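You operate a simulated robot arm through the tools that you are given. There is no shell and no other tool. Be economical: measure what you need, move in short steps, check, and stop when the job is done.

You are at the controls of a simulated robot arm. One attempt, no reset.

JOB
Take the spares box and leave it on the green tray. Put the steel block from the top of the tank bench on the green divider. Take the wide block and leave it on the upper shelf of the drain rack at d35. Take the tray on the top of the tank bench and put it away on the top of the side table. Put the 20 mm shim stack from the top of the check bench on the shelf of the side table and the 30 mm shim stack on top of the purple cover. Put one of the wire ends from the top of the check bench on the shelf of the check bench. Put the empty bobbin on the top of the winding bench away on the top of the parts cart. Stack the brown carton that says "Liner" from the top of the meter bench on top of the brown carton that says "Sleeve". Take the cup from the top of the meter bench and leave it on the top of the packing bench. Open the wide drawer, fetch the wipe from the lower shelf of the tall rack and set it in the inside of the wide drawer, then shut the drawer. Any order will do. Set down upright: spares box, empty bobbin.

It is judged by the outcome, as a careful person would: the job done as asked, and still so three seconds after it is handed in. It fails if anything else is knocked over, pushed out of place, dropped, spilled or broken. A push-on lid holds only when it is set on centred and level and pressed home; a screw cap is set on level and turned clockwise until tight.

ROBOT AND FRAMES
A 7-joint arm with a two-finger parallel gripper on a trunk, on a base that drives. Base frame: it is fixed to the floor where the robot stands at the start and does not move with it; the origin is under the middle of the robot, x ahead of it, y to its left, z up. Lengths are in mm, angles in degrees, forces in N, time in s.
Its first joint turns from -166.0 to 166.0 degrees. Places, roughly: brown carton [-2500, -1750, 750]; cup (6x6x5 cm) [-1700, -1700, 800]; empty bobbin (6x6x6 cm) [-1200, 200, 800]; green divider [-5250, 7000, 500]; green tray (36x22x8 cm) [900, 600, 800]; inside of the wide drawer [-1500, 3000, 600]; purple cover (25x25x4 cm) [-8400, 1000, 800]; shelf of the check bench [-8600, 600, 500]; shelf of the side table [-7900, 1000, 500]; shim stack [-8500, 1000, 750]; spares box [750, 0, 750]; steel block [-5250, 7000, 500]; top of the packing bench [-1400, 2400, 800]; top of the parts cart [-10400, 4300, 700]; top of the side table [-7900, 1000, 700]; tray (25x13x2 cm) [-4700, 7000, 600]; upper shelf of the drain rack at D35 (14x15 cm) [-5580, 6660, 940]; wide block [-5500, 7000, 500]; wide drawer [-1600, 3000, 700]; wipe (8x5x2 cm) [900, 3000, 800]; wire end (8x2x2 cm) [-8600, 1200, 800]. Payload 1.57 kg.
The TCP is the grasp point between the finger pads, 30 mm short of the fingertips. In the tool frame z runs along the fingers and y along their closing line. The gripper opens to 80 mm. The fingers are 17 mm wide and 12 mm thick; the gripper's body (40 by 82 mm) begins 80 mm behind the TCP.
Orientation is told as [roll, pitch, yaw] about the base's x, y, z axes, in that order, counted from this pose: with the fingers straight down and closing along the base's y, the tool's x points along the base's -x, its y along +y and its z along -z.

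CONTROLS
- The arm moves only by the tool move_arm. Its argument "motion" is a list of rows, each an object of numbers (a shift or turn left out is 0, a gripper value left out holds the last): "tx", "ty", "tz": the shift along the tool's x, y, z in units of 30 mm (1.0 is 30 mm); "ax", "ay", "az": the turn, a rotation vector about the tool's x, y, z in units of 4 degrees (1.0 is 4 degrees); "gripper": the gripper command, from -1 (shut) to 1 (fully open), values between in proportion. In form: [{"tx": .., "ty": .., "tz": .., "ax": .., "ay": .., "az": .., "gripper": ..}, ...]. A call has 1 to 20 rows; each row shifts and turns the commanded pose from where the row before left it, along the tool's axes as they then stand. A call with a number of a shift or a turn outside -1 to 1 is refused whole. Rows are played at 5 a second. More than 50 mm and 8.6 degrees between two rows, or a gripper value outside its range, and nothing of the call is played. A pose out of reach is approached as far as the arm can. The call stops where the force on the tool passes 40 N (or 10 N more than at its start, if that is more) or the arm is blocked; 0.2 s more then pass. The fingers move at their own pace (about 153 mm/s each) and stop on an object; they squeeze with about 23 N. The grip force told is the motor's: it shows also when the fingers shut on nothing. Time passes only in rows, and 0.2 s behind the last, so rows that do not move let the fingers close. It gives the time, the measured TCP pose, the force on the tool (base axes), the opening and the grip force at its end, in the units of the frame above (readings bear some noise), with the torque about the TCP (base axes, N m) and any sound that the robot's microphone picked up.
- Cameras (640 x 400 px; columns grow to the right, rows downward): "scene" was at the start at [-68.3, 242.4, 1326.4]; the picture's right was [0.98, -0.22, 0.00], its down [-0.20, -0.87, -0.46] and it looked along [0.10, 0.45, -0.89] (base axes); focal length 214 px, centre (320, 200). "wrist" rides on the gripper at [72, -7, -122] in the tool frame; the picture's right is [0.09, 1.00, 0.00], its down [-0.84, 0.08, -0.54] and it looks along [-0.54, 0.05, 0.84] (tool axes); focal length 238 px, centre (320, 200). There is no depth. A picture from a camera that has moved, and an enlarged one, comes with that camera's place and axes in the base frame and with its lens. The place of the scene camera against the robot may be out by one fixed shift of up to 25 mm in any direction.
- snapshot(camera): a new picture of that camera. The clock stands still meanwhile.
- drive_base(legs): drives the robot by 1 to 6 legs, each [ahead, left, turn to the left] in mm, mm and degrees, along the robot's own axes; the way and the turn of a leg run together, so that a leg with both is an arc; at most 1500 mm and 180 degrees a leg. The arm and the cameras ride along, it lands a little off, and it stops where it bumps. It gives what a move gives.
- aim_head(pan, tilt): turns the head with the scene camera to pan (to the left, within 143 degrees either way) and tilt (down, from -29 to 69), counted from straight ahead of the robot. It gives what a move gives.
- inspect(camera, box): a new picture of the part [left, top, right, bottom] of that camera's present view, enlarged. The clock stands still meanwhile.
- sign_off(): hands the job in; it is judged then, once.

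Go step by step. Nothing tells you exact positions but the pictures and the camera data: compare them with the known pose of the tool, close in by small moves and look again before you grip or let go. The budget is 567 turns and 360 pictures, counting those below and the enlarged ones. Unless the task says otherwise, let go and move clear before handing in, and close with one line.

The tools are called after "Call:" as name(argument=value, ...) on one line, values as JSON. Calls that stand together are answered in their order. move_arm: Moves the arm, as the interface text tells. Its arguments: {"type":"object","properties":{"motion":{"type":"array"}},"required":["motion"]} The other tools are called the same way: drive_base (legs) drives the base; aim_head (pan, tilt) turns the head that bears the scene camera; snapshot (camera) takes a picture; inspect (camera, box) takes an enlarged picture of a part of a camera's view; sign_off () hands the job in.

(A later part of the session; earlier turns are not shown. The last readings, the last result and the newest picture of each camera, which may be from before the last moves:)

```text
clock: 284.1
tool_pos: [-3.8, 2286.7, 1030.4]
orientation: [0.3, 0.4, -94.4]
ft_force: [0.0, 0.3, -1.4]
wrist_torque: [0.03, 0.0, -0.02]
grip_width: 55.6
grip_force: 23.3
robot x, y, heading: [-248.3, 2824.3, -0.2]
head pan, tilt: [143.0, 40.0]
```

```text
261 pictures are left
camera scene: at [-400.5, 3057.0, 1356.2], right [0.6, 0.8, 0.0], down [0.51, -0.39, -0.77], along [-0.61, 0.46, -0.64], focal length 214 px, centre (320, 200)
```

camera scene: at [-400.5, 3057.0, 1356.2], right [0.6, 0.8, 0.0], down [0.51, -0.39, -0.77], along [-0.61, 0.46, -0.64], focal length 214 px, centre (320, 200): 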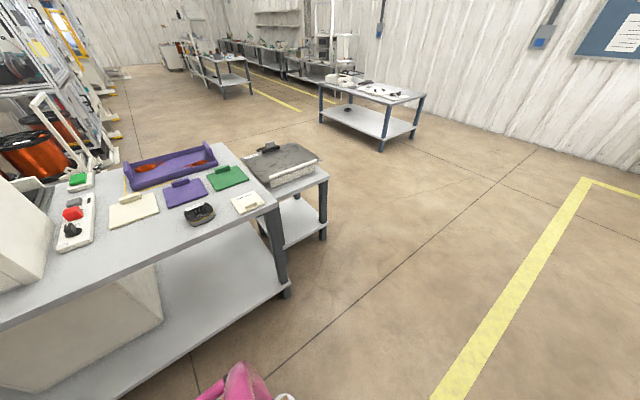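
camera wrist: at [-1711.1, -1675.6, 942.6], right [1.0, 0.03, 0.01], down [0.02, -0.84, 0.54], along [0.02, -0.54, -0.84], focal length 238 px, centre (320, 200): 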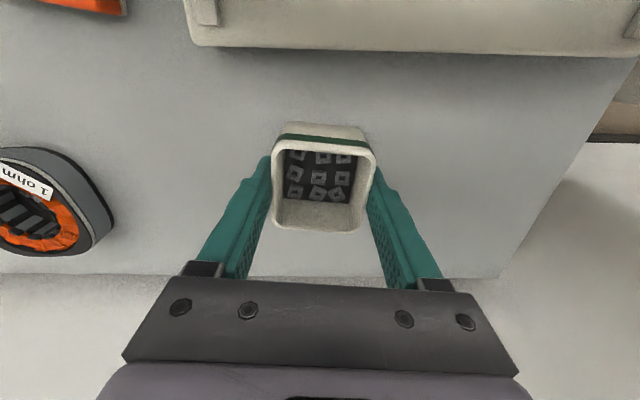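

The packing bench has a free strip near (−1185, 2905). I'll turn to face the bench.

Call:
drive_base(legs=[[0, 0, -180], [330, 80, 0]])

Call:
aim_head(pan=0, tilt=40)

Call:
snapshot(camera="scene")

```text
clock: 293.6
tool_pos: [-836.8, 3272.3, 1030.9]
orientation: [0.4, 0.4, 86.6]
ft_force: [-0.1, -0.5, 0.0]
wrist_torque: [-0.01, 0.03, 0.02]
grip_width: 55.7
grip_force: 23.3
robot x, y, heading: [-580.7, 2739.6, -178.9]
head pan, tilt: [143.0, 40.0]
```

```text
clock: 295.9
tool_pos: [-837.2, 3273.0, 1030.9]
orientation: [0.3, 0.5, 86.6]
ft_force: [-0.8, 0.0, -1.0]
wrist_torque: [0.03, 0.02, -0.01]
grip_width: 55.5
grip_force: 23.1
robot x, y, heading: [-578.6, 2737.1, -179.1]
head pan, tilt: [0.0, 40.0]
```

```text
260 pictures are left
camera scene: at [-544.1, 2539.5, 1356.1], right [-0.02, 1.0, 0.0], down [0.64, 0.01, -0.77], along [-0.77, -0.02, -0.64], focal length 214 px, centre (320, 200)
```

scene: 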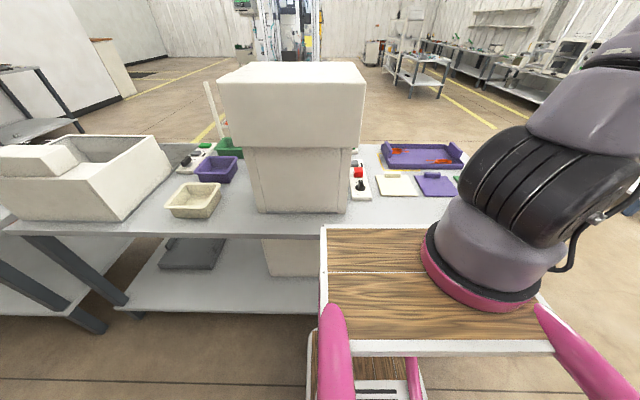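

Call:
move_arm(motion=[{"ty": 1}, {"ty": 1}, {"ty": 1}, {"ty": 1}, {"ty": 1}, {"ty": 1}, {"ty": 1}, {"ty": 1}, {"ty": 1}, {"ty": 1}, {"ty": 1}, {"tx": 1}, {"tx": 1}, {"tx": 1}, {"tx": 1}, {"tx": 1}, {"tx": 1}, {"tx": 1}, {"tx": 1}, {"tx": 1}])

Call:
snapshot(camera="scene")

Call:
snapshot(camera="wrist")

```text
clock: 300.1
tool_pos: [-1184.3, 3023.8, 1035.2]
orientation: [0.3, 0.4, 86.7]
ft_force: [-0.2, -0.2, -1.1]
wrist_torque: [0.0, 0.0, 0.01]
grip_width: 55.2
grip_force: 23.1
robot x, y, heading: [-582.5, 2737.0, -178.9]
head pan, tilt: [0.0, 40.0]
```

```text
259 pictures are left
camera scene: at [-544.2, 2539.8, 1356.2], right [-0.02, 1.0, 0.0], down [0.64, 0.01, -0.77], along [-0.77, -0.01, -0.64], focal length 214 px, centre (320, 200)
```

scene: 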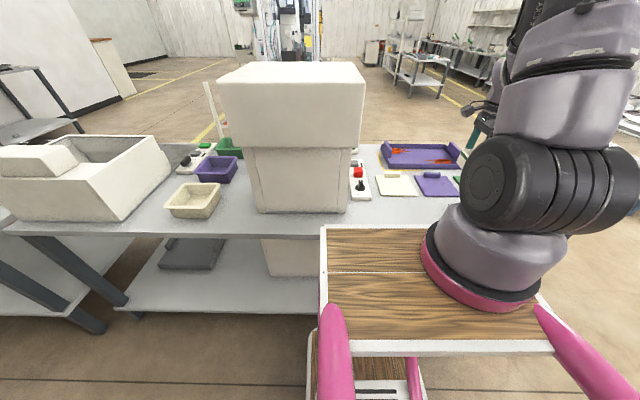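

```text
258 pictures are left
camera wrist: at [-1181.3, 2951.8, 1158.0], right [-1.0, -0.03, 0.01], down [-0.02, 0.84, 0.54], along [-0.02, 0.54, -0.84], focal length 238 px, centre (320, 200)
```

wrist: 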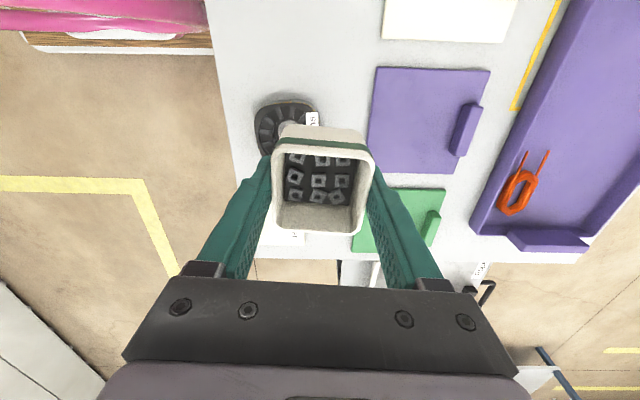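

The free strip is confirmed; move to (−1150, 2905) and lower.

Call:
move_arm(motion=[{"tx": 1}, {"tx": 1}, {"tx": 1}, {"tx": 0.9, "ty": -1}, {"tz": 1}, {"tz": 1}, {"tz": 1}, {"tz": 1}, {"tz": 1}, {"tz": 1}, {"tz": 1}, {"tz": 0.5}, {"tx": 0}])

Call:
snapshot(camera="wrist")

```text
clock: 302.5
tool_pos: [-1160.7, 2902.8, 831.9]
orientation: [0.6, 0.5, 86.5]
ft_force: [3.3, -0.5, 5.9]
wrist_torque: [0.0, -0.29, -0.06]
grip_width: 55.6
grip_force: 22.9
robot x, y, heading: [-583.6, 2740.5, -179.0]
head pan, tilt: [0.0, 40.0]
stopped in row 12: the force on the tool passed its limit at 168 N (the readings are from after the stop); the commanded pose is now the measured one
```

```text
257 pictures are left
camera wrist: at [-1157.8, 2831.7, 954.5], right [-1.0, -0.03, 0.01], down [-0.02, 0.84, 0.54], along [-0.03, 0.54, -0.84], focal length 238 px, centre (320, 200)
```

wrist: 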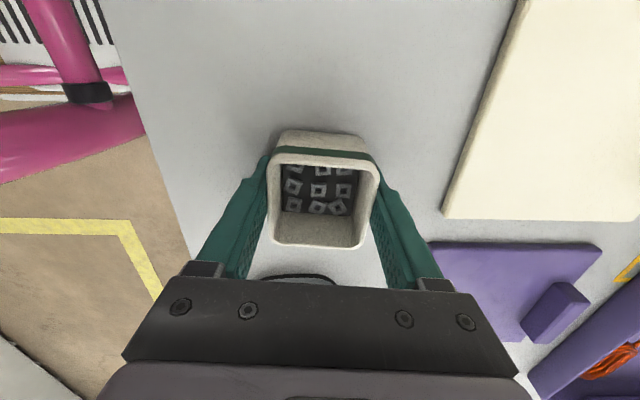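

The packing bench is higher than assumed (~785) and the cup touched down firmly; it is upright with contents intact. Release and check.

Call:
move_arm(motion=[{"gripper": 1}, {"tx": 0}, {"tx": 0}, {"tz": -1}, {"tz": -1}, {"tz": -1}, {"tz": -1}])

Call:
snapshot(camera="wrist")

```text
clock: 304.1
tool_pos: [-1159.6, 2905.0, 951.8]
orientation: [0.5, 0.3, 86.6]
ft_force: [-1.0, 1.1, 0.1]
wrist_torque: [-0.02, -0.01, 0.0]
grip_width: 79.8
grip_force: 0.1
robot x, y, heading: [-577.0, 2738.1, -178.8]
head pan, tilt: [0.0, 40.0]
```

```text
256 pictures are left
camera wrist: at [-1156.1, 2834.7, 1074.1], right [-1.0, -0.03, 0.01], down [-0.02, 0.84, 0.54], along [-0.03, 0.54, -0.84], focal length 238 px, centre (320, 200)
```

wrist: 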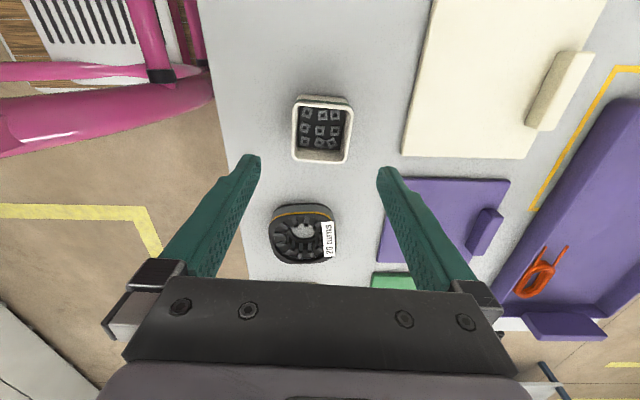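

The cup is set. Retract the arm to travel pose, then drive round the north end to find the drawer on the west side.

Call:
move_arm(motion=[{"tz": -1}, {"tz": -1}, {"tz": -1}, {"tx": -1}, {"tx": -1}, {"tx": -1}, {"tx": -1}, {"tx": -1}, {"tx": -1}, {"tx": -1}, {"tx": -1}, {"tx": -1}, {"tx": -1}, {"tx": -1}, {"tx": -1}])

Call:
move_arm(motion=[{"ty": -1}, {"ty": -1}, {"ty": -1}, {"ty": -1}, {"ty": -1}, {"ty": -1}, {"ty": -1}, {"ty": -1}, {"ty": -1}, {"ty": -1}, {"ty": -1}])

Call:
drive_base(legs=[[-330, 0, -1], [0, -1500, 0], [0, -250, 0], [1500, 0, 0], [700, 0, 0]])

Call:
aim_head(pan=110, tilt=25)

Call:
snapshot(camera="scene")

```text
clock: 307.3
tool_pos: [-1139.1, 3264.8, 1037.9]
orientation: [0.6, 0.4, 86.7]
ft_force: [-0.2, 0.2, 0.3]
wrist_torque: [0.03, 0.02, 0.02]
grip_width: 79.9
grip_force: 0.1
robot x, y, heading: [-575.6, 2740.1, -178.9]
head pan, tilt: [0.0, 40.0]
```

```text
clock: 309.7
tool_pos: [-809.2, 3243.7, 1035.5]
orientation: [0.6, 0.4, 86.6]
ft_force: [-0.7, 0.3, 0.3]
wrist_torque: [0.0, -0.02, 0.0]
grip_width: 79.9
grip_force: 0.1
robot x, y, heading: [-580.3, 2740.4, -178.5]
head pan, tilt: [0.0, 40.0]
```

```text
clock: 330.7
tool_pos: [-2685.9, 4936.5, 1036.4]
orientation: [0.6, 0.4, 86.3]
ft_force: [1.2, 0.4, -0.2]
wrist_torque: [-0.02, -0.01, 0.0]
grip_width: 79.7
grip_force: 0.1
robot x, y, heading: [-2466.8, 4426.7, -179.0]
head pan, tilt: [0.0, 40.0]
```

```text
clock: 332.6
tool_pos: [-2687.1, 4936.0, 1036.4]
orientation: [0.6, 0.4, 86.2]
ft_force: [-0.3, -0.2, -0.7]
wrist_torque: [-0.04, 0.03, -0.01]
grip_width: 80.0
grip_force: 0.1
robot x, y, heading: [-2463.8, 4429.0, -179.1]
head pan, tilt: [110.0, 25.0]
```

```text
255 pictures are left
camera scene: at [-2307.8, 4145.0, 1379.5], right [-0.93, -0.35, 0.0], down [-0.15, 0.4, -0.91], along [0.32, -0.85, -0.42], focal length 214 px, centre (320, 200)
```

scene: 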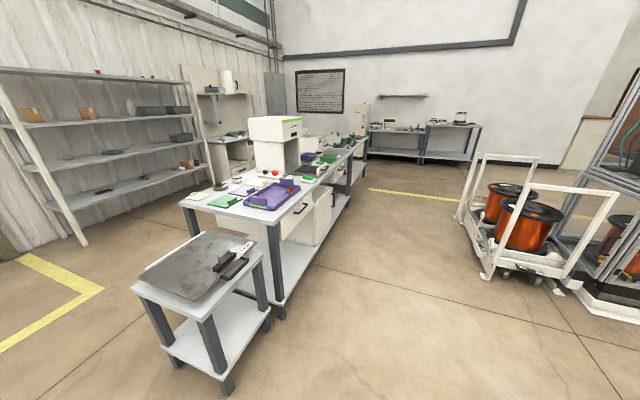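

Call:
inspect(camera="scene", box=[220, 120, 380, 260])

```text
2.86 times, centred on (300, 190) of scene
camera zoom: at [-2307.8, 4145.0, 1379.5], right [-0.93, -0.35, 0.0], down [-0.15, 0.4, -0.91], along [0.32, -0.85, -0.42], focal length 613 px, centre (377, 229)
```

zoom: 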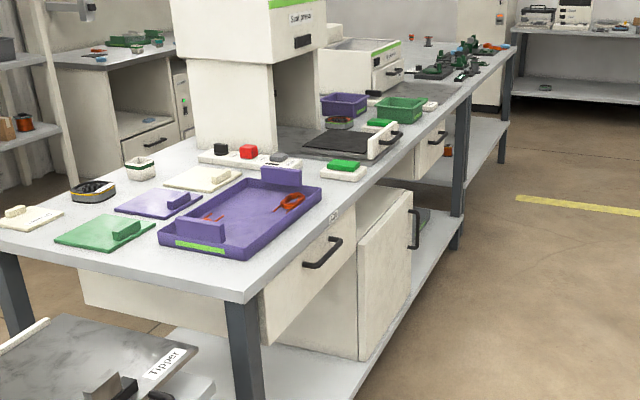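

The drawer with a black bar handle faces west near y≈3000. I'll turn to face it and drive in front.

Call:
drive_base(legs=[[0, 0, 179], [0, -1400, 0]])

Call:
aim_head(pan=-10, tilt=35)

Call:
snapshot(camera="scene")

```text
clock: 346.7
tool_pos: [-2249.1, 2552.8, 1037.3]
orientation: [0.6, 0.4, -95.0]
ft_force: [-0.3, -0.1, -0.8]
wrist_torque: [0.0, -0.01, -0.02]
grip_width: 80.2
grip_force: 0.0
robot x, y, heading: [-2463.9, 3064.9, -0.8]
head pan, tilt: [110.0, 25.0]
```

```text
clock: 348.7
tool_pos: [-2249.2, 2552.2, 1038.0]
orientation: [0.6, 0.4, -95.1]
ft_force: [0.9, 0.1, 0.2]
wrist_torque: [-0.01, 0.01, -0.01]
grip_width: 79.9
grip_force: 0.0
robot x, y, heading: [-2462.8, 3059.3, -0.7]
head pan, tilt: [-10.0, 35.0]
```

```text
253 pictures are left
camera scene: at [-2457.2, 3228.7, 1363.7], right [-0.18, -0.98, 0.0], down [-0.56, 0.1, -0.82], along [0.81, -0.15, -0.57], focal length 214 px, centre (320, 200)
```

scene: 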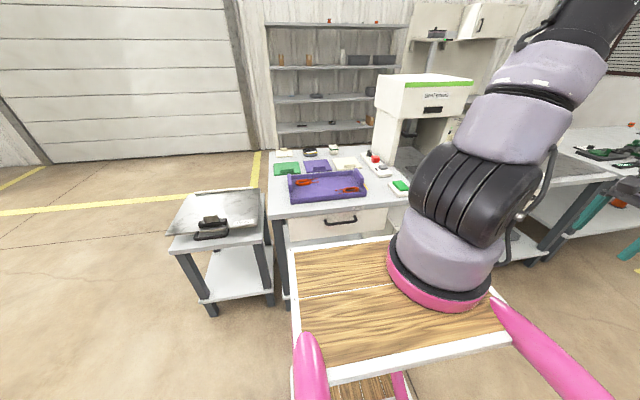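

Call:
inspect(camera="scene", box=[270, 140, 430, 250])

```text
3.64 times, centred on (350, 195) of scene
camera zoom: at [-2457.2, 3228.7, 1363.7], right [-0.18, -0.98, 0.0], down [-0.56, 0.1, -0.82], along [0.81, -0.15, -0.57], focal length 780 px, centre (211, 218)
```

zoom: 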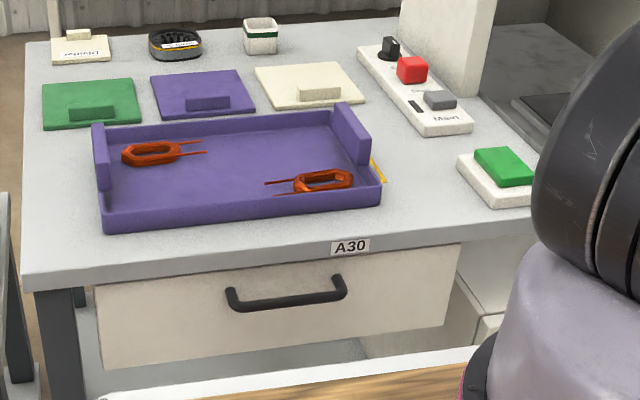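

Call:
move_arm(motion=[{"ty": 1, "az": -1}, {"ty": 1, "az": -1}, {"ty": 1, "az": -1}, {"ty": 1, "az": -1}, {"ty": 1, "az": -1}, {"ty": 1, "az": -1}, {"ty": 1, "az": -1}, {"ty": 1, "az": -1}, {"ty": 1, "az": -1}, {"ty": 1, "az": -1}, {"ty": 1, "az": -1}, {"az": -1}, {"az": -1}, {"az": -1}, {"az": -1}, {"az": -1}, {"az": -1}, {"az": -1}, {"az": -1}, {"az": -1}])

Call:
move_arm(motion=[{"az": -1}, {"az": -1}, {"az": -1}, {"az": -0.7}])

```text
clock: 352.9
tool_pos: [-1938.7, 2634.6, 1040.6]
orientation: [0.5, -0.6, -15.1]
ft_force: [0.6, 0.1, -0.5]
wrist_torque: [0.02, -0.01, 0.01]
grip_width: 80.4
grip_force: 0.1
robot x, y, heading: [-2463.3, 3061.1, -0.3]
head pan, tilt: [-10.0, 35.0]
```

```text
clock: 353.9
tool_pos: [-1938.8, 2634.6, 1040.9]
orientation: [0.3, -0.6, -0.2]
ft_force: [-0.3, 0.1, 0.1]
wrist_torque: [0.02, 0.0, -0.01]
grip_width: 80.1
grip_force: 0.0
robot x, y, heading: [-2461.7, 3059.5, -0.3]
head pan, tilt: [-10.0, 35.0]
```

Call:
move_arm(motion=[{"ty": 1}, {"ty": 1}, {"ty": 1}, {"ty": 1}, {"ty": 1}, {"ty": 1}, {"ty": 1}, {"ty": 1}, {"ty": 1}, {"ty": 1}, {"ty": 1}, {"ty": 1}, {"ty": 0.5}, {"tz": 1}, {"tz": 1}, {"tz": 1}, {"tz": 1, "gripper": -1}, {"tx": 0}])

Call:
snapshot(camera="wrist")

Call:
snapshot(camera="scene")

```text
clock: 357.7
tool_pos: [-1928.4, 3011.9, 924.3]
orientation: [0.3, -0.6, -0.3]
ft_force: [-1.0, 0.6, 0.1]
wrist_torque: [0.01, -0.01, 0.02]
grip_width: 0.1
grip_force: 21.1
out of reach, approached as far as the arm can: row 11, 15
robot x, y, heading: [-2463.3, 3061.5, -0.4]
head pan, tilt: [-10.0, 35.0]
```

```text
251 pictures are left
camera wrist: at [-2002.0, 3005.2, 1045.1], right [-0.09, 1.0, 0.0], down [0.83, 0.07, 0.55], along [0.55, 0.05, -0.83], focal length 238 px, centre (320, 200)
```

wrist: 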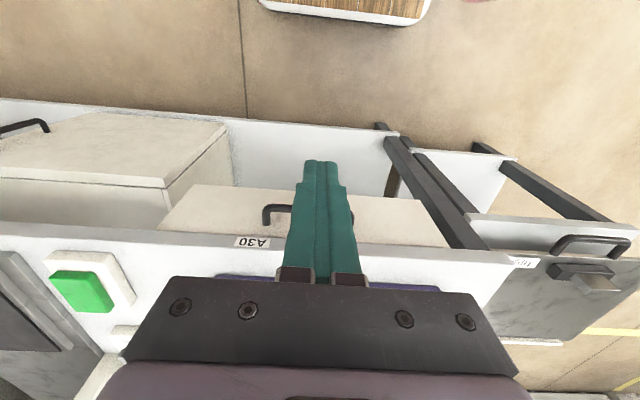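

```text
250 pictures are left
camera scene: at [-2457.4, 3228.7, 1363.7], right [-0.18, -0.98, 0.0], down [-0.56, 0.1, -0.82], along [0.81, -0.15, -0.57], focal length 214 px, centre (320, 200)
```

scene: 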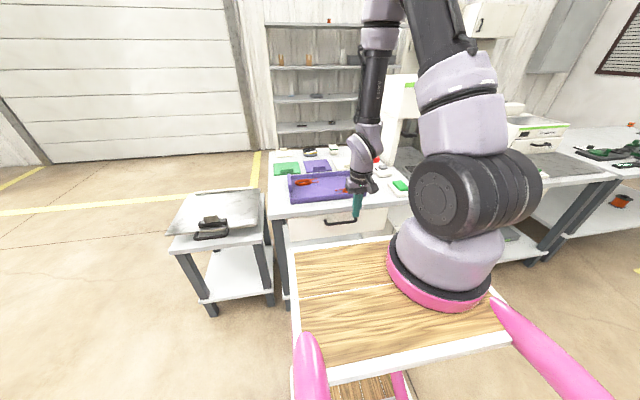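

The handle bar is near (−1755, 3007, 715). I'll tilt the closed fingers 30° forward, hook them behind the bar from above, and pull.

Call:
move_arm(motion=[{"ay": -1}, {"ay": -1}, {"ay": -1}, {"ay": -1}, {"ay": -1}, {"ay": -1}, {"ay": -1}, {"ay": -0.6}, {"tz": 0.94, "tx": -0.31}, {"tz": 0.94, "tx": -0.31}, {"tz": 0.94, "tx": -0.31}, {"tz": 0.94, "tx": -0.31}, {"tz": 0.94, "tx": -0.31}, {"tz": 0.94, "tx": -0.31}, {"tz": 0.94, "tx": -0.31}, {"tx": 0}])

Call:
snapshot(camera="wrist")

Call:
inspect(camera="scene", box=[270, 150, 430, 250])

```text
clock: 360.4
tool_pos: [-1745.4, 3027.0, 829.1]
orientation: [0.4, -30.9, -0.7]
ft_force: [-23.2, 0.5, 42.9]
wrist_torque: [0.01, 0.31, -0.15]
grip_width: 0.4
grip_force: 21.6
out of reach, approached as far as the arm can: row 1, 2, 3, 4, 5, 6, 7, 8
robot x, y, heading: [-2467.3, 3064.8, -0.4]
head pan, tilt: [-10.0, 35.0]
stopped in row 13: the force on the tool passed its limit at 95 N (the readings are from after the stop); the commanded pose is now the measured one
```

```text
249 pictures are left
camera wrist: at [-1870.7, 3022.4, 897.9], right [-0.07, 1.0, -0.04], down [0.44, 0.07, 0.9], along [0.9, 0.05, -0.44], focal length 238 px, centre (320, 200)
```

wrist: 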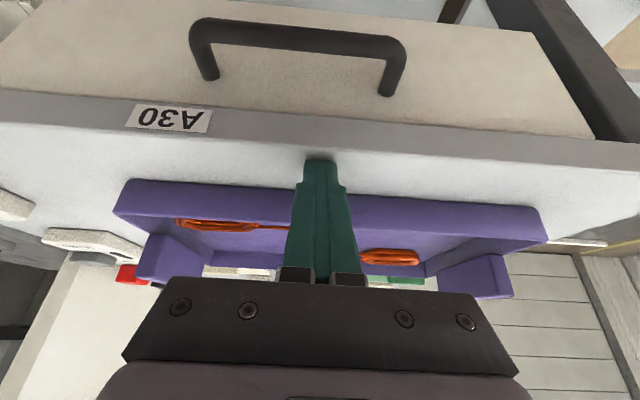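

```text
4.00 times, centred on (350, 200) of scene
camera zoom: at [-2459.5, 3228.8, 1363.7], right [-0.18, -0.98, 0.0], down [-0.56, 0.1, -0.82], along [0.81, -0.15, -0.57], focal length 858 px, centre (200, 200)
```

zoom: 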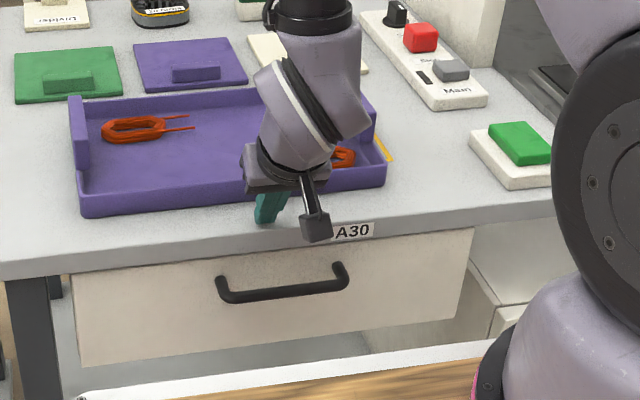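

The tip touched the bench top because the tilt drifted. Back off and approach along the correct line in front of the bench edge.

Call:
move_arm(motion=[{"tz": -0.5}, {"tz": -0.5}, {"tx": 0.9}, {"tx": 0.95}, {"tx": 0}])

Call:
snapshot(camera="wrist")

```text
clock: 361.6
tool_pos: [-1807.3, 3028.3, 825.0]
orientation: [0.4, -30.8, -0.5]
ft_force: [0.5, -0.2, 0.0]
wrist_torque: [0.0, -0.03, 0.0]
grip_width: 0.0
grip_force: 21.6
robot x, y, heading: [-2460.9, 3062.5, -0.4]
head pan, tilt: [-10.0, 35.0]
```

```text
247 pictures are left
camera wrist: at [-1931.8, 3022.1, 892.0], right [-0.07, 1.0, -0.04], down [0.44, 0.07, 0.89], along [0.89, 0.05, -0.44], focal length 238 px, centre (320, 200)
```

wrist: 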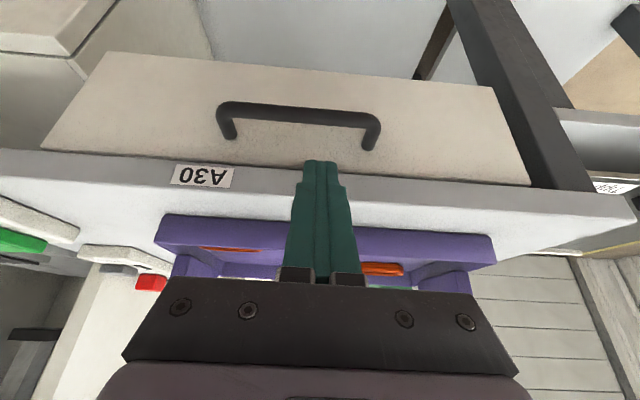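

Call:
move_arm(motion=[{"tz": 1}, {"tz": 1}, {"tz": 0.8}, {"tz": 0.4}, {"tx": 0}])

Call:
snapshot(camera="wrist")

Call:
inspect(camera="scene", box=[270, 150, 430, 250])

```text
clock: 362.8
tool_pos: [-1761.3, 3028.2, 741.8]
orientation: [0.4, -30.6, -0.4]
ft_force: [-24.6, 0.7, 5.1]
wrist_torque: [-0.01, 0.44, 0.02]
grip_width: 0.0
grip_force: 21.3
robot x, y, heading: [-2459.5, 3062.4, -0.5]
head pan, tilt: [-10.0, 35.0]
```

```text
246 pictures are left
camera wrist: at [-1885.9, 3022.4, 811.3], right [-0.07, 1.0, -0.04], down [0.45, 0.07, 0.89], along [0.89, 0.05, -0.45], focal length 238 px, centre (320, 200)
```

wrist: 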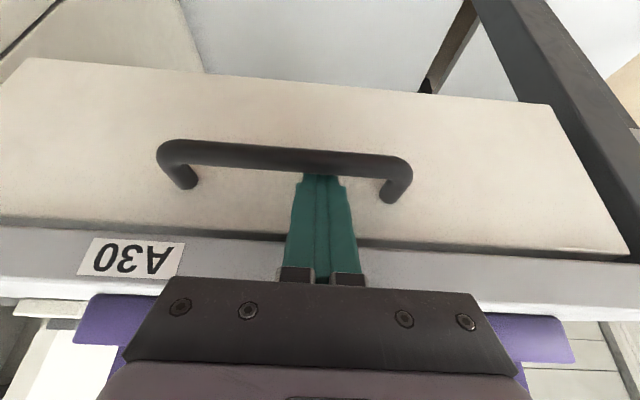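

```text
4.00 times, centred on (350, 200) of scene
camera zoom: at [-2458.3, 3228.8, 1363.7], right [-0.18, -0.98, 0.0], down [-0.56, 0.1, -0.82], along [0.81, -0.15, -0.57], focal length 858 px, centre (200, 200)
```

zoom: 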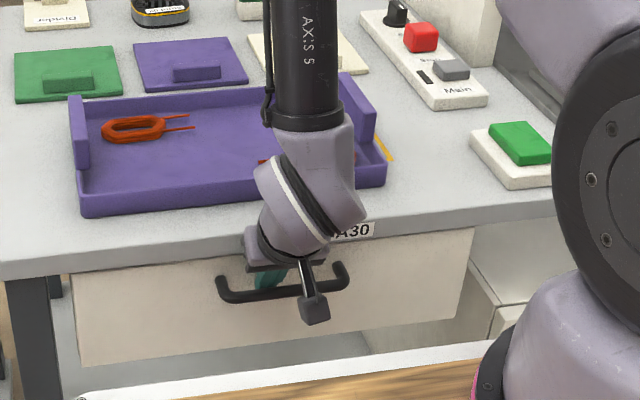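

The tips are behind the bar. Pull the drawer west.

Call:
move_arm(motion=[{"tz": -0.25, "tx": 0.43}, {"tz": -0.5, "tx": 0.86}, {"tz": -0.5, "tx": 0.86}, {"tz": -0.5, "tx": 0.86}, {"tx": 0}])

Call:
snapshot(camera="scene")

```text
clock: 363.7
tool_pos: [-1839.3, 3027.1, 742.0]
orientation: [0.4, -31.1, -0.5]
ft_force: [0.5, 0.8, 6.7]
wrist_torque: [-0.36, 0.22, -0.15]
grip_width: 0.0
grip_force: 21.4
robot x, y, heading: [-2460.4, 3060.5, -0.5]
head pan, tilt: [-10.0, 35.0]
stopped in row 4: the force on the tool passed its limit at 44 N (the readings are from after the stop); the commanded pose is now the measured one
```

```text
244 pictures are left
camera scene: at [-2457.2, 3228.7, 1363.7], right [-0.18, -0.98, 0.0], down [-0.56, 0.1, -0.82], along [0.81, -0.15, -0.57], focal length 214 px, centre (320, 200)
```

scene: 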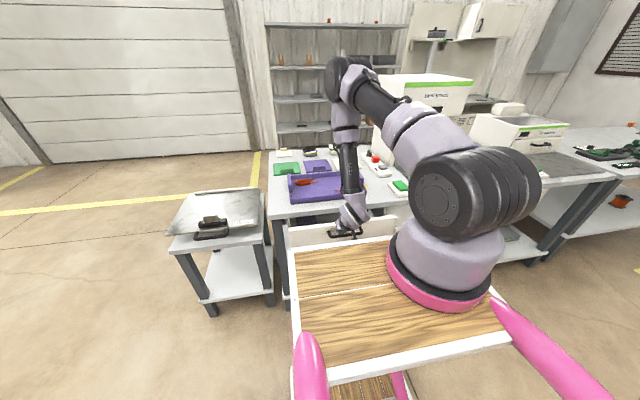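

The drawer is moving. Continue more gently.

Call:
move_arm(motion=[{"tz": -0.2, "tx": 0.34}, {"tz": -0.25, "tx": 0.43}, {"tz": -0.25, "tx": 0.43}, {"tz": -0.25, "tx": 0.43}, {"tz": -0.25, "tx": 0.43}, {"tz": -0.25, "tx": 0.43}, {"tz": -0.25, "tx": 0.43}, {"tz": -0.25, "tx": 0.43}, {"tz": -0.25, "tx": 0.43}, {"tx": 0}])

Call:
snapshot(camera="wrist")

Call:
snapshot(camera="scene")

```text
clock: 364.7
tool_pos: [-1890.8, 3028.0, 742.4]
orientation: [0.3, -31.2, -0.5]
ft_force: [0.0, -1.0, 9.3]
wrist_torque: [-0.18, 0.48, 0.03]
grip_width: 0.0
grip_force: 21.2
robot x, y, heading: [-2461.4, 3059.7, -0.6]
head pan, tilt: [-10.0, 35.0]
stopped in row 4: the force on the tool passed its limit at 40 N (the readings are from after the stop); the commanded pose is now the measured one
```

```text
243 pictures are left
camera wrist: at [-2016.2, 3022.0, 809.8], right [-0.07, 1.0, -0.04], down [0.43, 0.07, 0.9], along [0.9, 0.05, -0.44], focal length 238 px, centre (320, 200)
```

wrist: 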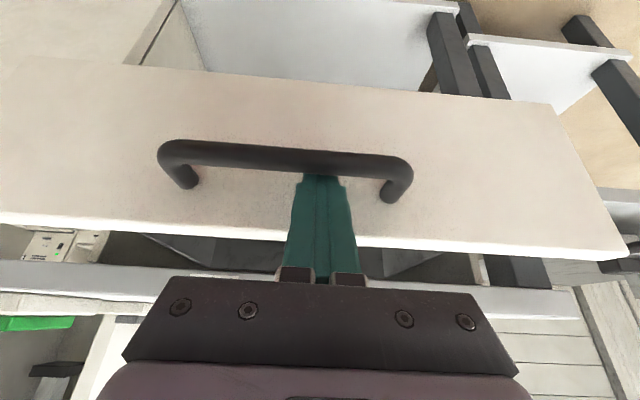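

```text
242 pictures are left
camera scene: at [-2457.3, 3228.6, 1363.7], right [-0.18, -0.98, 0.0], down [-0.56, 0.1, -0.82], along [0.81, -0.15, -0.57], focal length 214 px, centre (320, 200)
```

scene: 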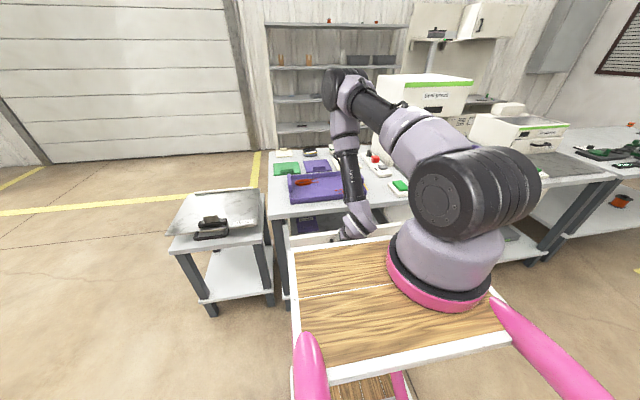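

Call:
move_arm(motion=[{"tz": -0.1, "tx": 0.17}, {"tz": -0.15, "tx": 0.26}, {"tz": -0.15, "tx": 0.26}, {"tz": -0.15, "tx": 0.26}, {"tz": -0.15, "tx": 0.26}, {"tz": -0.15, "tx": 0.26}, {"tz": -0.15, "tx": 0.26}, {"tz": -0.15, "tx": 0.26}, {"tz": -0.15, "tx": 0.26}, {"tz": -0.15, "tx": 0.26}, {"tz": -0.15, "tx": 0.26}, {"tz": -0.15, "tx": 0.26}, {"tz": -0.15, "tx": 0.26}, {"tz": -0.15, "tx": 0.26}])

Call:
snapshot(camera="wrist")

```text
clock: 366.2
tool_pos: [-1945.1, 3027.8, 742.7]
orientation: [0.1, -31.4, -0.5]
ft_force: [-1.8, 0.6, 11.1]
wrist_torque: [-0.12, 0.67, 0.04]
grip_width: 0.0
grip_force: 21.4
robot x, y, heading: [-2463.1, 3065.7, -0.4]
head pan, tilt: [-10.0, 35.0]
stopped in row 7: the force on the tool passed its limit at 44 N (the readings are from after the stop); the commanded pose is now the measured one
```

```text
241 pictures are left
camera wrist: at [-2070.5, 3022.4, 809.7], right [-0.07, 1.0, -0.05], down [0.43, 0.07, 0.9], along [0.9, 0.04, -0.44], focal length 238 px, centre (320, 200)
```

wrist: 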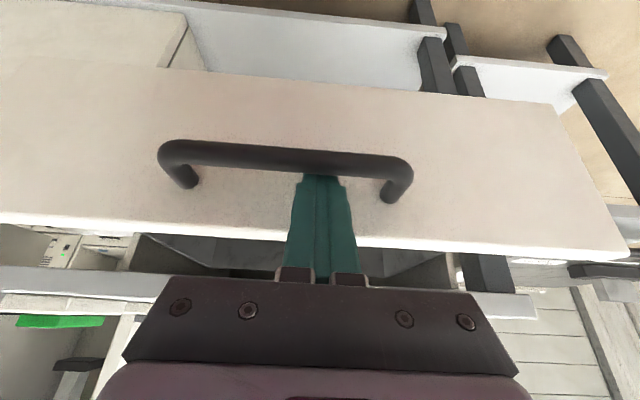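

Call:
move_arm(motion=[{"tz": -0.1, "tx": 0.17}, {"tz": -0.15, "tx": 0.26}, {"tz": -0.15, "tx": 0.26}, {"tz": -0.15, "tx": 0.26}, {"tz": -0.15, "tx": 0.26}, {"tz": -0.15, "tx": 0.26}, {"tz": -0.15, "tx": 0.26}, {"tz": -0.15, "tx": 0.26}])

Call:
move_arm(motion=[{"tz": -0.1, "tx": 0.17}, {"tz": -0.15, "tx": 0.26}, {"tz": -0.15, "tx": 0.26}, {"tz": -0.15, "tx": 0.26}, {"tz": -0.15, "tx": 0.26}, {"tz": -0.15, "tx": 0.26}, {"tz": -0.15, "tx": 0.26}, {"tz": -0.15, "tx": 0.26}])

Call:
snapshot(camera="scene")

```text
clock: 366.7
tool_pos: [-1952.3, 3027.4, 742.7]
orientation: [0.1, -31.4, -0.6]
ft_force: [-2.2, -0.3, 12.8]
wrist_torque: [-0.04, 0.73, 0.03]
grip_width: 0.0
grip_force: 21.4
out of reach, approached as far as the arm can: row 2
robot x, y, heading: [-2465.6, 3064.1, -0.5]
head pan, tilt: [-10.0, 35.0]
stopped in row 2: the force on the tool passed its limit at 53 N (the readings are from after the stop); the commanded pose is now the measured one
```

```text
clock: 367.0
tool_pos: [-1953.4, 3027.2, 742.8]
orientation: [0.1, -31.5, -0.5]
ft_force: [-0.8, -0.5, 12.4]
wrist_torque: [-0.04, 0.77, 0.07]
grip_width: 0.0
grip_force: 21.3
out of reach, approached as far as the arm can: row 1
robot x, y, heading: [-2462.5, 3060.5, -0.6]
head pan, tilt: [-10.0, 35.0]
stopped in row 1: the force on the tool passed its limit at 52 N (the readings are from after the stop); the commanded pose is now the measured one
```

```text
240 pictures are left
camera scene: at [-2457.2, 3228.5, 1363.7], right [-0.18, -0.98, 0.0], down [-0.56, 0.1, -0.82], along [0.81, -0.15, -0.57], focal length 214 px, centre (320, 200)
```

scene: 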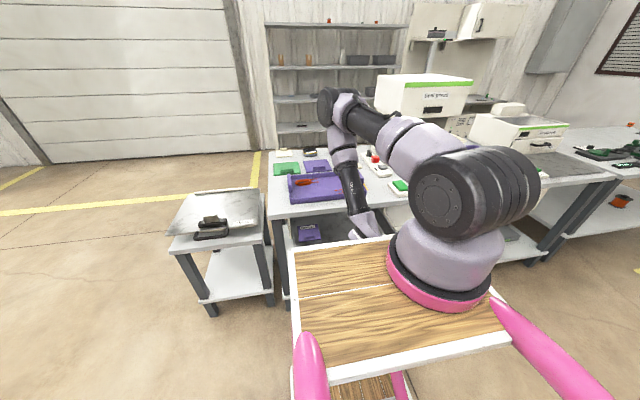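

The arm is at its inner limit; pull further by driving back 100 mm.

Call:
drive_base(legs=[[-100, 0, 0]])

Call:
snapshot(camera="wrist")

```text
clock: 368.2
tool_pos: [-2052.7, 3027.1, 743.2]
orientation: [0.0, -31.7, -0.6]
ft_force: [0.9, -4.6, 27.9]
wrist_torque: [-0.14, 0.47, -0.01]
grip_width: 0.0
grip_force: 21.5
robot x, y, heading: [-2563.0, 3061.8, -0.9]
head pan, tilt: [-10.0, 35.0]
```

```text
239 pictures are left
camera wrist: at [-2178.7, 3022.6, 809.1], right [-0.07, 1.0, -0.05], down [0.43, 0.07, 0.9], along [0.9, 0.04, -0.43], focal length 238 px, centre (320, 200)
```

wrist: 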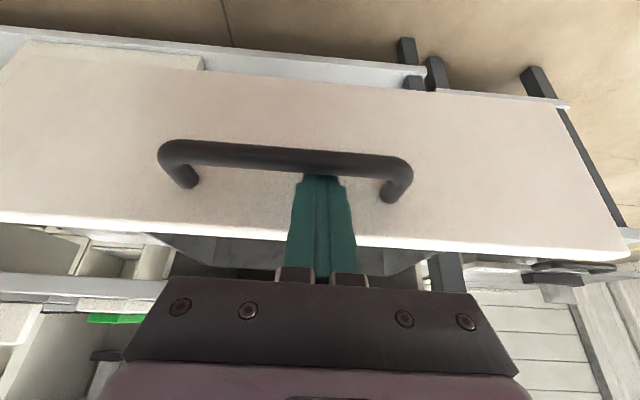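

The drawer is open about 290 mm. Unhook and raise the arm.

Call:
move_arm(motion=[{"tz": 0.15, "tx": -0.26}, {"tz": -1}, {"tz": -1}, {"tz": -1}, {"tz": -1}, {"tz": -1}, {"tz": -1}, {"tz": -1}, {"tz": -1}, {"tz": -1}, {"tz": -1}, {"ay": 1}, {"ay": 1}, {"ay": 1}, {"ay": 1}, {"ay": 1}, {"ay": 1}, {"ay": 1}, {"ay": 0.9}, {"tx": 0}])

Call:
snapshot(camera="scene")

```text
clock: 370.0
tool_pos: [-2040.1, 3063.0, 763.6]
orientation: [-1.0, -31.3, -0.8]
ft_force: [-0.2, -4.3, 6.4]
wrist_torque: [-0.06, -0.05, -0.05]
grip_width: 0.0
grip_force: 21.7
out of reach, approached as far as the arm can: row 2, 3, 4, 5, 6, 7, 8, 9
robot x, y, heading: [-2563.6, 3064.8, -0.6]
head pan, tilt: [-10.0, 35.0]
stopped in row 9: the force on the tool passed its limit at 50 N (the readings are from after the stop); the commanded pose is now the measured one
```

```text
238 pictures are left
camera scene: at [-2556.6, 3229.0, 1363.7], right [-0.18, -0.98, 0.0], down [-0.56, 0.11, -0.82], along [0.81, -0.15, -0.57], focal length 214 px, centre (320, 200)
```

scene: 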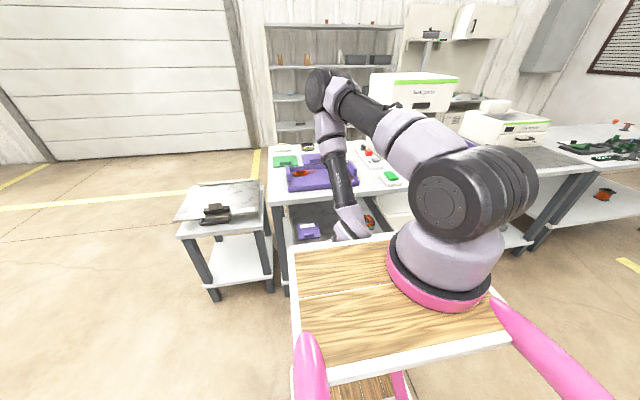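

Call:
snapshot(camera="wrist")

```text
237 pictures are left
camera wrist: at [-2166.6, 3060.2, 831.2], right [-0.05, 1.0, -0.06], down [0.44, 0.08, 0.9], along [0.9, 0.02, -0.44], focal length 238 px, centre (320, 200)
```

wrist: 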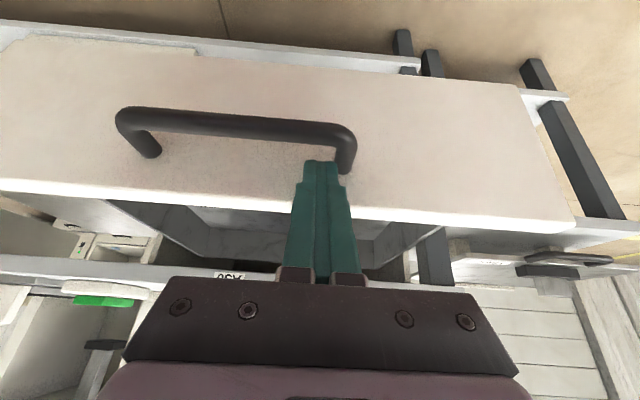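

Call:
move_arm(motion=[{"tz": -0.26, "tx": -0.15, "ty": -0.3}, {"tz": -0.8, "tx": -0.5}, {"tz": -0.8, "tx": -0.5}, {"tz": -0.8, "tx": -0.5}, {"tx": 0}])

Call:
snapshot(camera="wrist")

```text
clock: 371.2
tool_pos: [-1995.4, 3076.8, 815.3]
orientation: [-0.9, -31.3, -0.9]
ft_force: [0.2, -0.1, 0.0]
wrist_torque: [0.0, 0.01, -0.02]
grip_width: 0.0
grip_force: 21.0
out of reach, approached as far as the arm can: row 1, 2, 3, 4
robot x, y, heading: [-2559.0, 3063.3, -0.6]
head pan, tilt: [-10.0, 35.0]
```

```text
236 pictures are left
camera wrist: at [-2120.5, 3075.1, 883.5], right [-0.05, 1.0, -0.06], down [0.44, 0.08, 0.9], along [0.9, 0.02, -0.44], focal length 238 px, centre (320, 200)
```

wrist: 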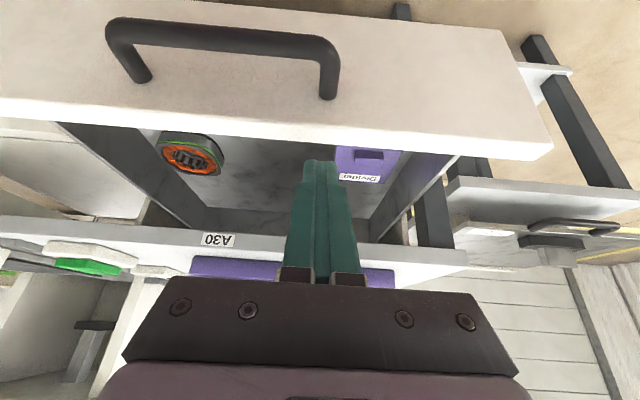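

Call:
move_arm(motion=[{"tz": -0.5, "tx": -0.9}, {"tz": -0.5, "tx": -0.9}, {"ay": 1}, {"ay": 1}, {"ay": 1}, {"ay": 1}, {"ay": 1}, {"ay": 1}, {"ay": 1}, {"ay": 0.8}, {"tz": -1}, {"tz": -1}, {"tz": -1}, {"tz": -1}, {"tz": -1}, {"tx": 0}])

Call:
snapshot(camera="wrist")

```text
clock: 374.6
tool_pos: [-1964.0, 3079.4, 1020.4]
orientation: [-0.9, 0.0, -1.4]
ft_force: [0.7, 0.8, 0.1]
wrist_torque: [-0.01, 0.03, -0.02]
grip_width: 0.2
grip_force: 21.1
robot x, y, heading: [-2560.3, 3062.4, -0.6]
head pan, tilt: [-10.0, 35.0]
```

```text
235 pictures are left
camera wrist: at [-2036.7, 3076.8, 1142.3], right [-0.07, 1.0, -0.01], down [0.84, 0.06, 0.54], along [0.54, 0.03, -0.84], focal length 238 px, centre (320, 200)
```

wrist: 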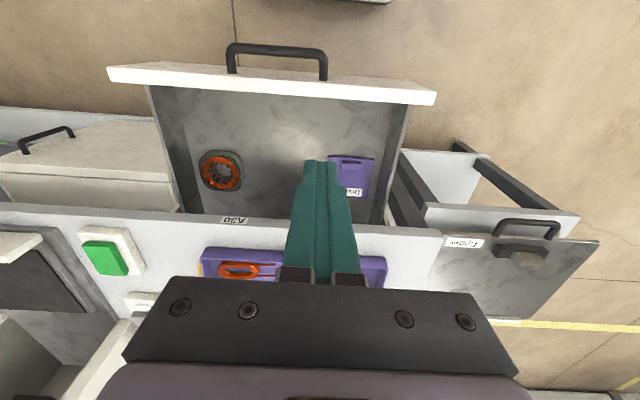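

The drawer interior has free floor around (−1900, 2990). Retract the arm and go for the wipe.

Call:
move_arm(motion=[{"ty": 1, "tz": -0.3}, {"ty": 1}, {"ty": 1}, {"ty": 1}, {"ty": 1}, {"ty": 1}, {"ty": 1}, {"ty": 1}, {"ty": 1}, {"ty": 1}, {"ty": 1}, {"ty": 1}, {"tx": 1}, {"tx": 1}, {"tx": 1}, {"tx": 1}, {"tx": 1}, {"tx": 1}, {"tx": 1}, {"tx": 1}])

Call:
drive_base(legs=[[0, 1370, 0.5], [1500, 0, 0], [1100, 0, 0]])

Call:
aim_head(pan=-40, tilt=20)

Call:
snapshot(camera="scene")

```text
clock: 378.8
tool_pos: [-2195.5, 3444.2, 1024.9]
orientation: [-0.7, -0.2, -1.4]
ft_force: [-0.4, -0.1, -0.1]
wrist_torque: [-0.01, 0.02, 0.01]
grip_width: 0.0
grip_force: 20.9
robot x, y, heading: [-2564.4, 3063.9, -0.8]
head pan, tilt: [-10.0, 35.0]
```

```text
clock: 398.0
tool_pos: [393.1, 4896.5, 1024.1]
orientation: [-0.8, -0.1, 0.8]
ft_force: [0.3, 0.1, 0.1]
wrist_torque: [-0.01, 0.03, 0.0]
grip_width: 0.0
grip_force: 20.9
robot x, y, heading: [38.5, 4503.0, 1.7]
head pan, tilt: [-10.0, 35.0]
```

```text
clock: 398.9
tool_pos: [393.5, 4896.6, 1026.4]
orientation: [-0.9, -0.1, 0.7]
ft_force: [0.5, -0.3, 0.0]
wrist_torque: [0.02, 0.02, 0.01]
grip_width: 0.1
grip_force: 21.3
robot x, y, heading: [45.0, 4500.5, 1.6]
head pan, tilt: [-40.0, 20.0]
```

```text
234 pictures are left
camera scene: at [27.2, 4622.1, 1387.5], right [-0.62, -0.78, 0.0], down [-0.27, 0.21, -0.94], along [0.74, -0.58, -0.34], focal length 214 px, centre (320, 200)
```

scene: 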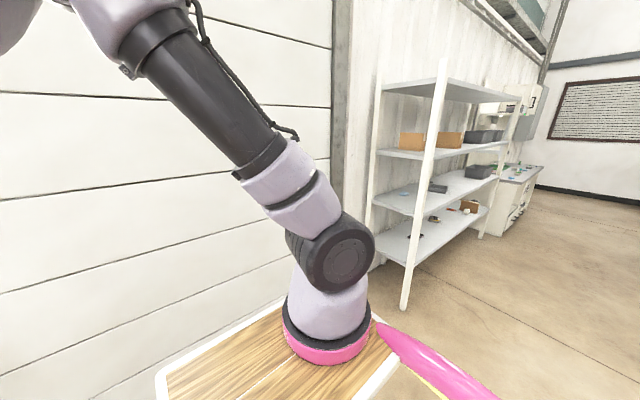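

Call:
inspect(camera="scene", box=[360, 110, 520, 260])

```text
2.67 times, centred on (440, 185) of scene
camera zoom: at [27.2, 4622.1, 1387.5], right [-0.62, -0.78, 0.0], down [-0.27, 0.21, -0.94], along [0.74, -0.58, -0.34], focal length 572 px, centre (0, 240)
```

zoom: 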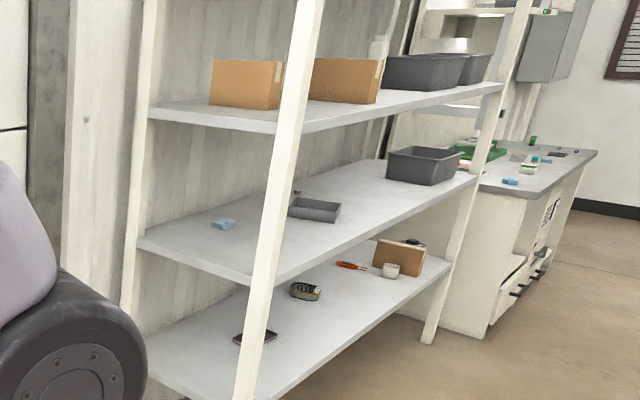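

Call:
drive_base(legs=[[0, 0, -1.6], [0, -1450, 0]])

Call:
aim_head(pan=0, tilt=25)

Call:
snapshot(camera="scene")

```text
clock: 406.6
tool_pos: [395.2, 3402.2, 1023.5]
orientation: [-0.8, -0.1, -1.8]
ft_force: [0.8, 0.7, -0.4]
wrist_torque: [0.02, -0.03, 0.02]
grip_width: 0.0
grip_force: 20.7
robot x, y, heading: [24.5, 3024.0, -1.2]
head pan, tilt: [-40.0, 20.0]
```

```text
clock: 407.7
tool_pos: [395.9, 3401.6, 1024.5]
orientation: [-0.8, 0.0, -2.0]
ft_force: [-0.2, -0.1, -0.2]
wrist_torque: [0.0, -0.03, 0.02]
grip_width: 0.0
grip_force: 21.7
robot x, y, heading: [26.9, 3028.2, -1.2]
head pan, tilt: [0.0, 25.0]
```

```text
232 pictures are left
camera scene: at [39.5, 3205.8, 1379.5], right [-0.02, -1.0, 0.0], down [-0.42, 0.01, -0.91], along [0.91, -0.02, -0.42], focal length 214 px, centre (320, 200)
```

scene: 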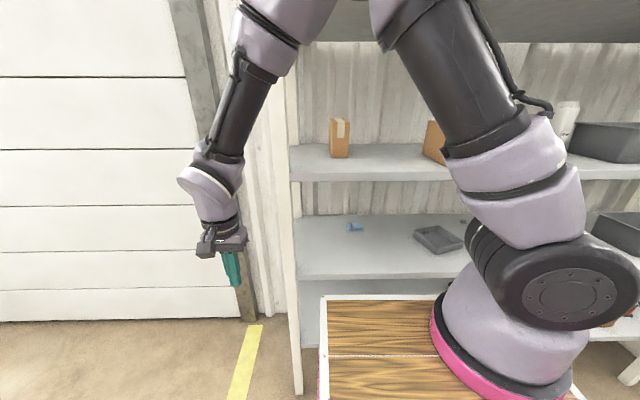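

Call:
inspect(camera="scene", box=[280, 170, 480, 300])

```text
3.08 times, centred on (380, 235) of scene
camera zoom: at [39.5, 3205.8, 1379.5], right [-0.02, -1.0, 0.0], down [-0.42, 0.01, -0.91], along [0.91, -0.02, -0.42], focal length 660 px, centre (135, 92)
```

zoom: 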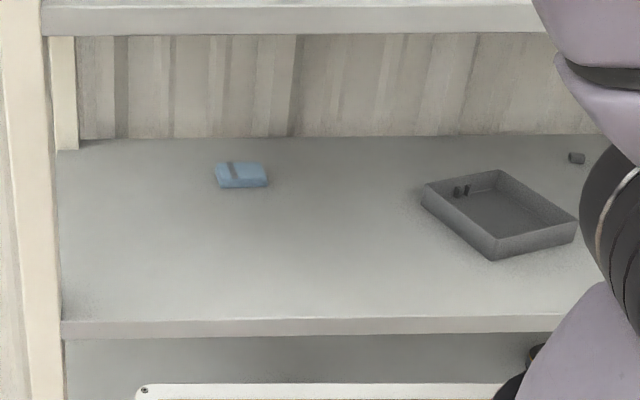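

Drive a bit closer and bring the tool in front of the shelf opening.

Call:
drive_base(legs=[[100, 0, 1.2]])

Call:
move_arm(motion=[{"ty": -1, "gripper": 1}, {"ty": -1}, {"ty": -1}, {"ty": -1, "tx": -0.5}, {"ty": -1, "tx": -0.5}, {"ty": -1, "tx": -0.5}, {"ty": -1, "tx": -0.5}, {"ty": -1, "tx": -0.5}, {"ty": -1, "tx": -0.5}, {"ty": -1, "tx": -0.5}, {"ty": -1, "tx": -0.5}, {"ty": -1}, {"ty": -0.5, "ay": -1}, {"ay": -1}, {"ay": -1}, {"ay": -1}])

Call:
snapshot(camera="wrist")

```text
clock: 408.8
tool_pos: [485.5, 3408.3, 1025.2]
orientation: [-0.8, -0.1, -0.8]
ft_force: [-0.9, -0.5, -0.6]
wrist_torque: [0.0, -0.01, 0.01]
grip_width: 0.0
grip_force: 21.4
robot x, y, heading: [126.3, 3024.7, -0.1]
head pan, tilt: [0.0, 25.0]
```

```text
clock: 411.6
tool_pos: [572.9, 3125.7, 1039.9]
orientation: [-1.8, 0.3, 2.5]
ft_force: [-119.4, 7.0, 70.9]
wrist_torque: [-0.9, -20.02, 0.78]
grip_width: 79.9
grip_force: 0.1
out of reach, approached as far as the arm can: row 10, 11, 12, 13
robot x, y, heading: [106.8, 3074.3, 3.9]
head pan, tilt: [0.0, 25.0]
stopped in row 13: the force on the tool passed its limit at 301 N (the readings are from after the stop); the commanded pose is now the measured one
```

```text
230 pictures are left
camera wrist: at [501.0, 3120.4, 1161.8], right [-0.13, 0.99, -0.03], down [0.83, 0.13, 0.54], along [0.54, 0.05, -0.84], focal length 238 px, centre (320, 200)
```

wrist: 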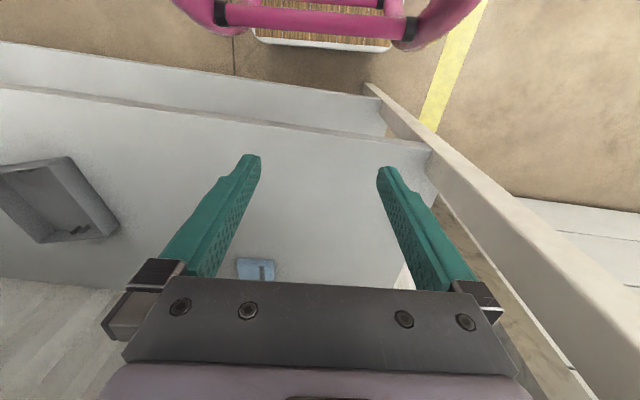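

A hard contact: the wrist touched the upper shelf edge. Back off at once and check the rack.

Call:
move_arm(motion=[{"tx": 0.5}, {"tx": 1}, {"tx": 0}])

Call:
snapshot(camera="scene")

```text
clock: 412.4
tool_pos: [572.2, 3126.0, 1039.2]
orientation: [-2.0, 0.3, 2.1]
ft_force: [-73.5, -12.7, 21.6]
wrist_torque: [2.09, -12.23, -0.01]
grip_width: 80.2
grip_force: 0.0
out of reach, approached as far as the arm can: row 1, 2
robot x, y, heading: [105.4, 3077.0, 3.5]
head pan, tilt: [0.0, 25.0]
```

```text
229 pictures are left
camera scene: at [88.1, 3250.6, 1379.4], right [0.07, -1.0, 0.0], down [-0.41, -0.03, -0.91], along [0.91, 0.06, -0.41], focal length 214 px, centre (320, 200)
```

scene: 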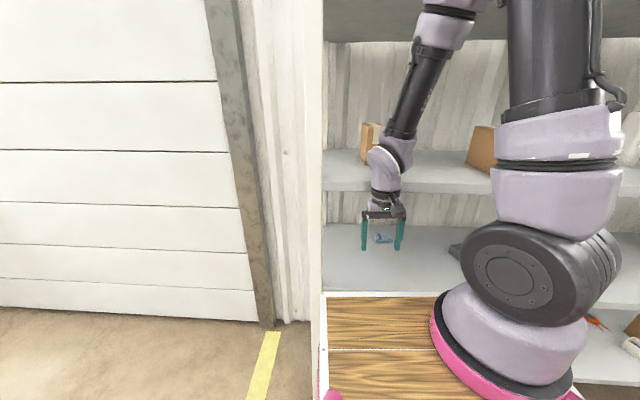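

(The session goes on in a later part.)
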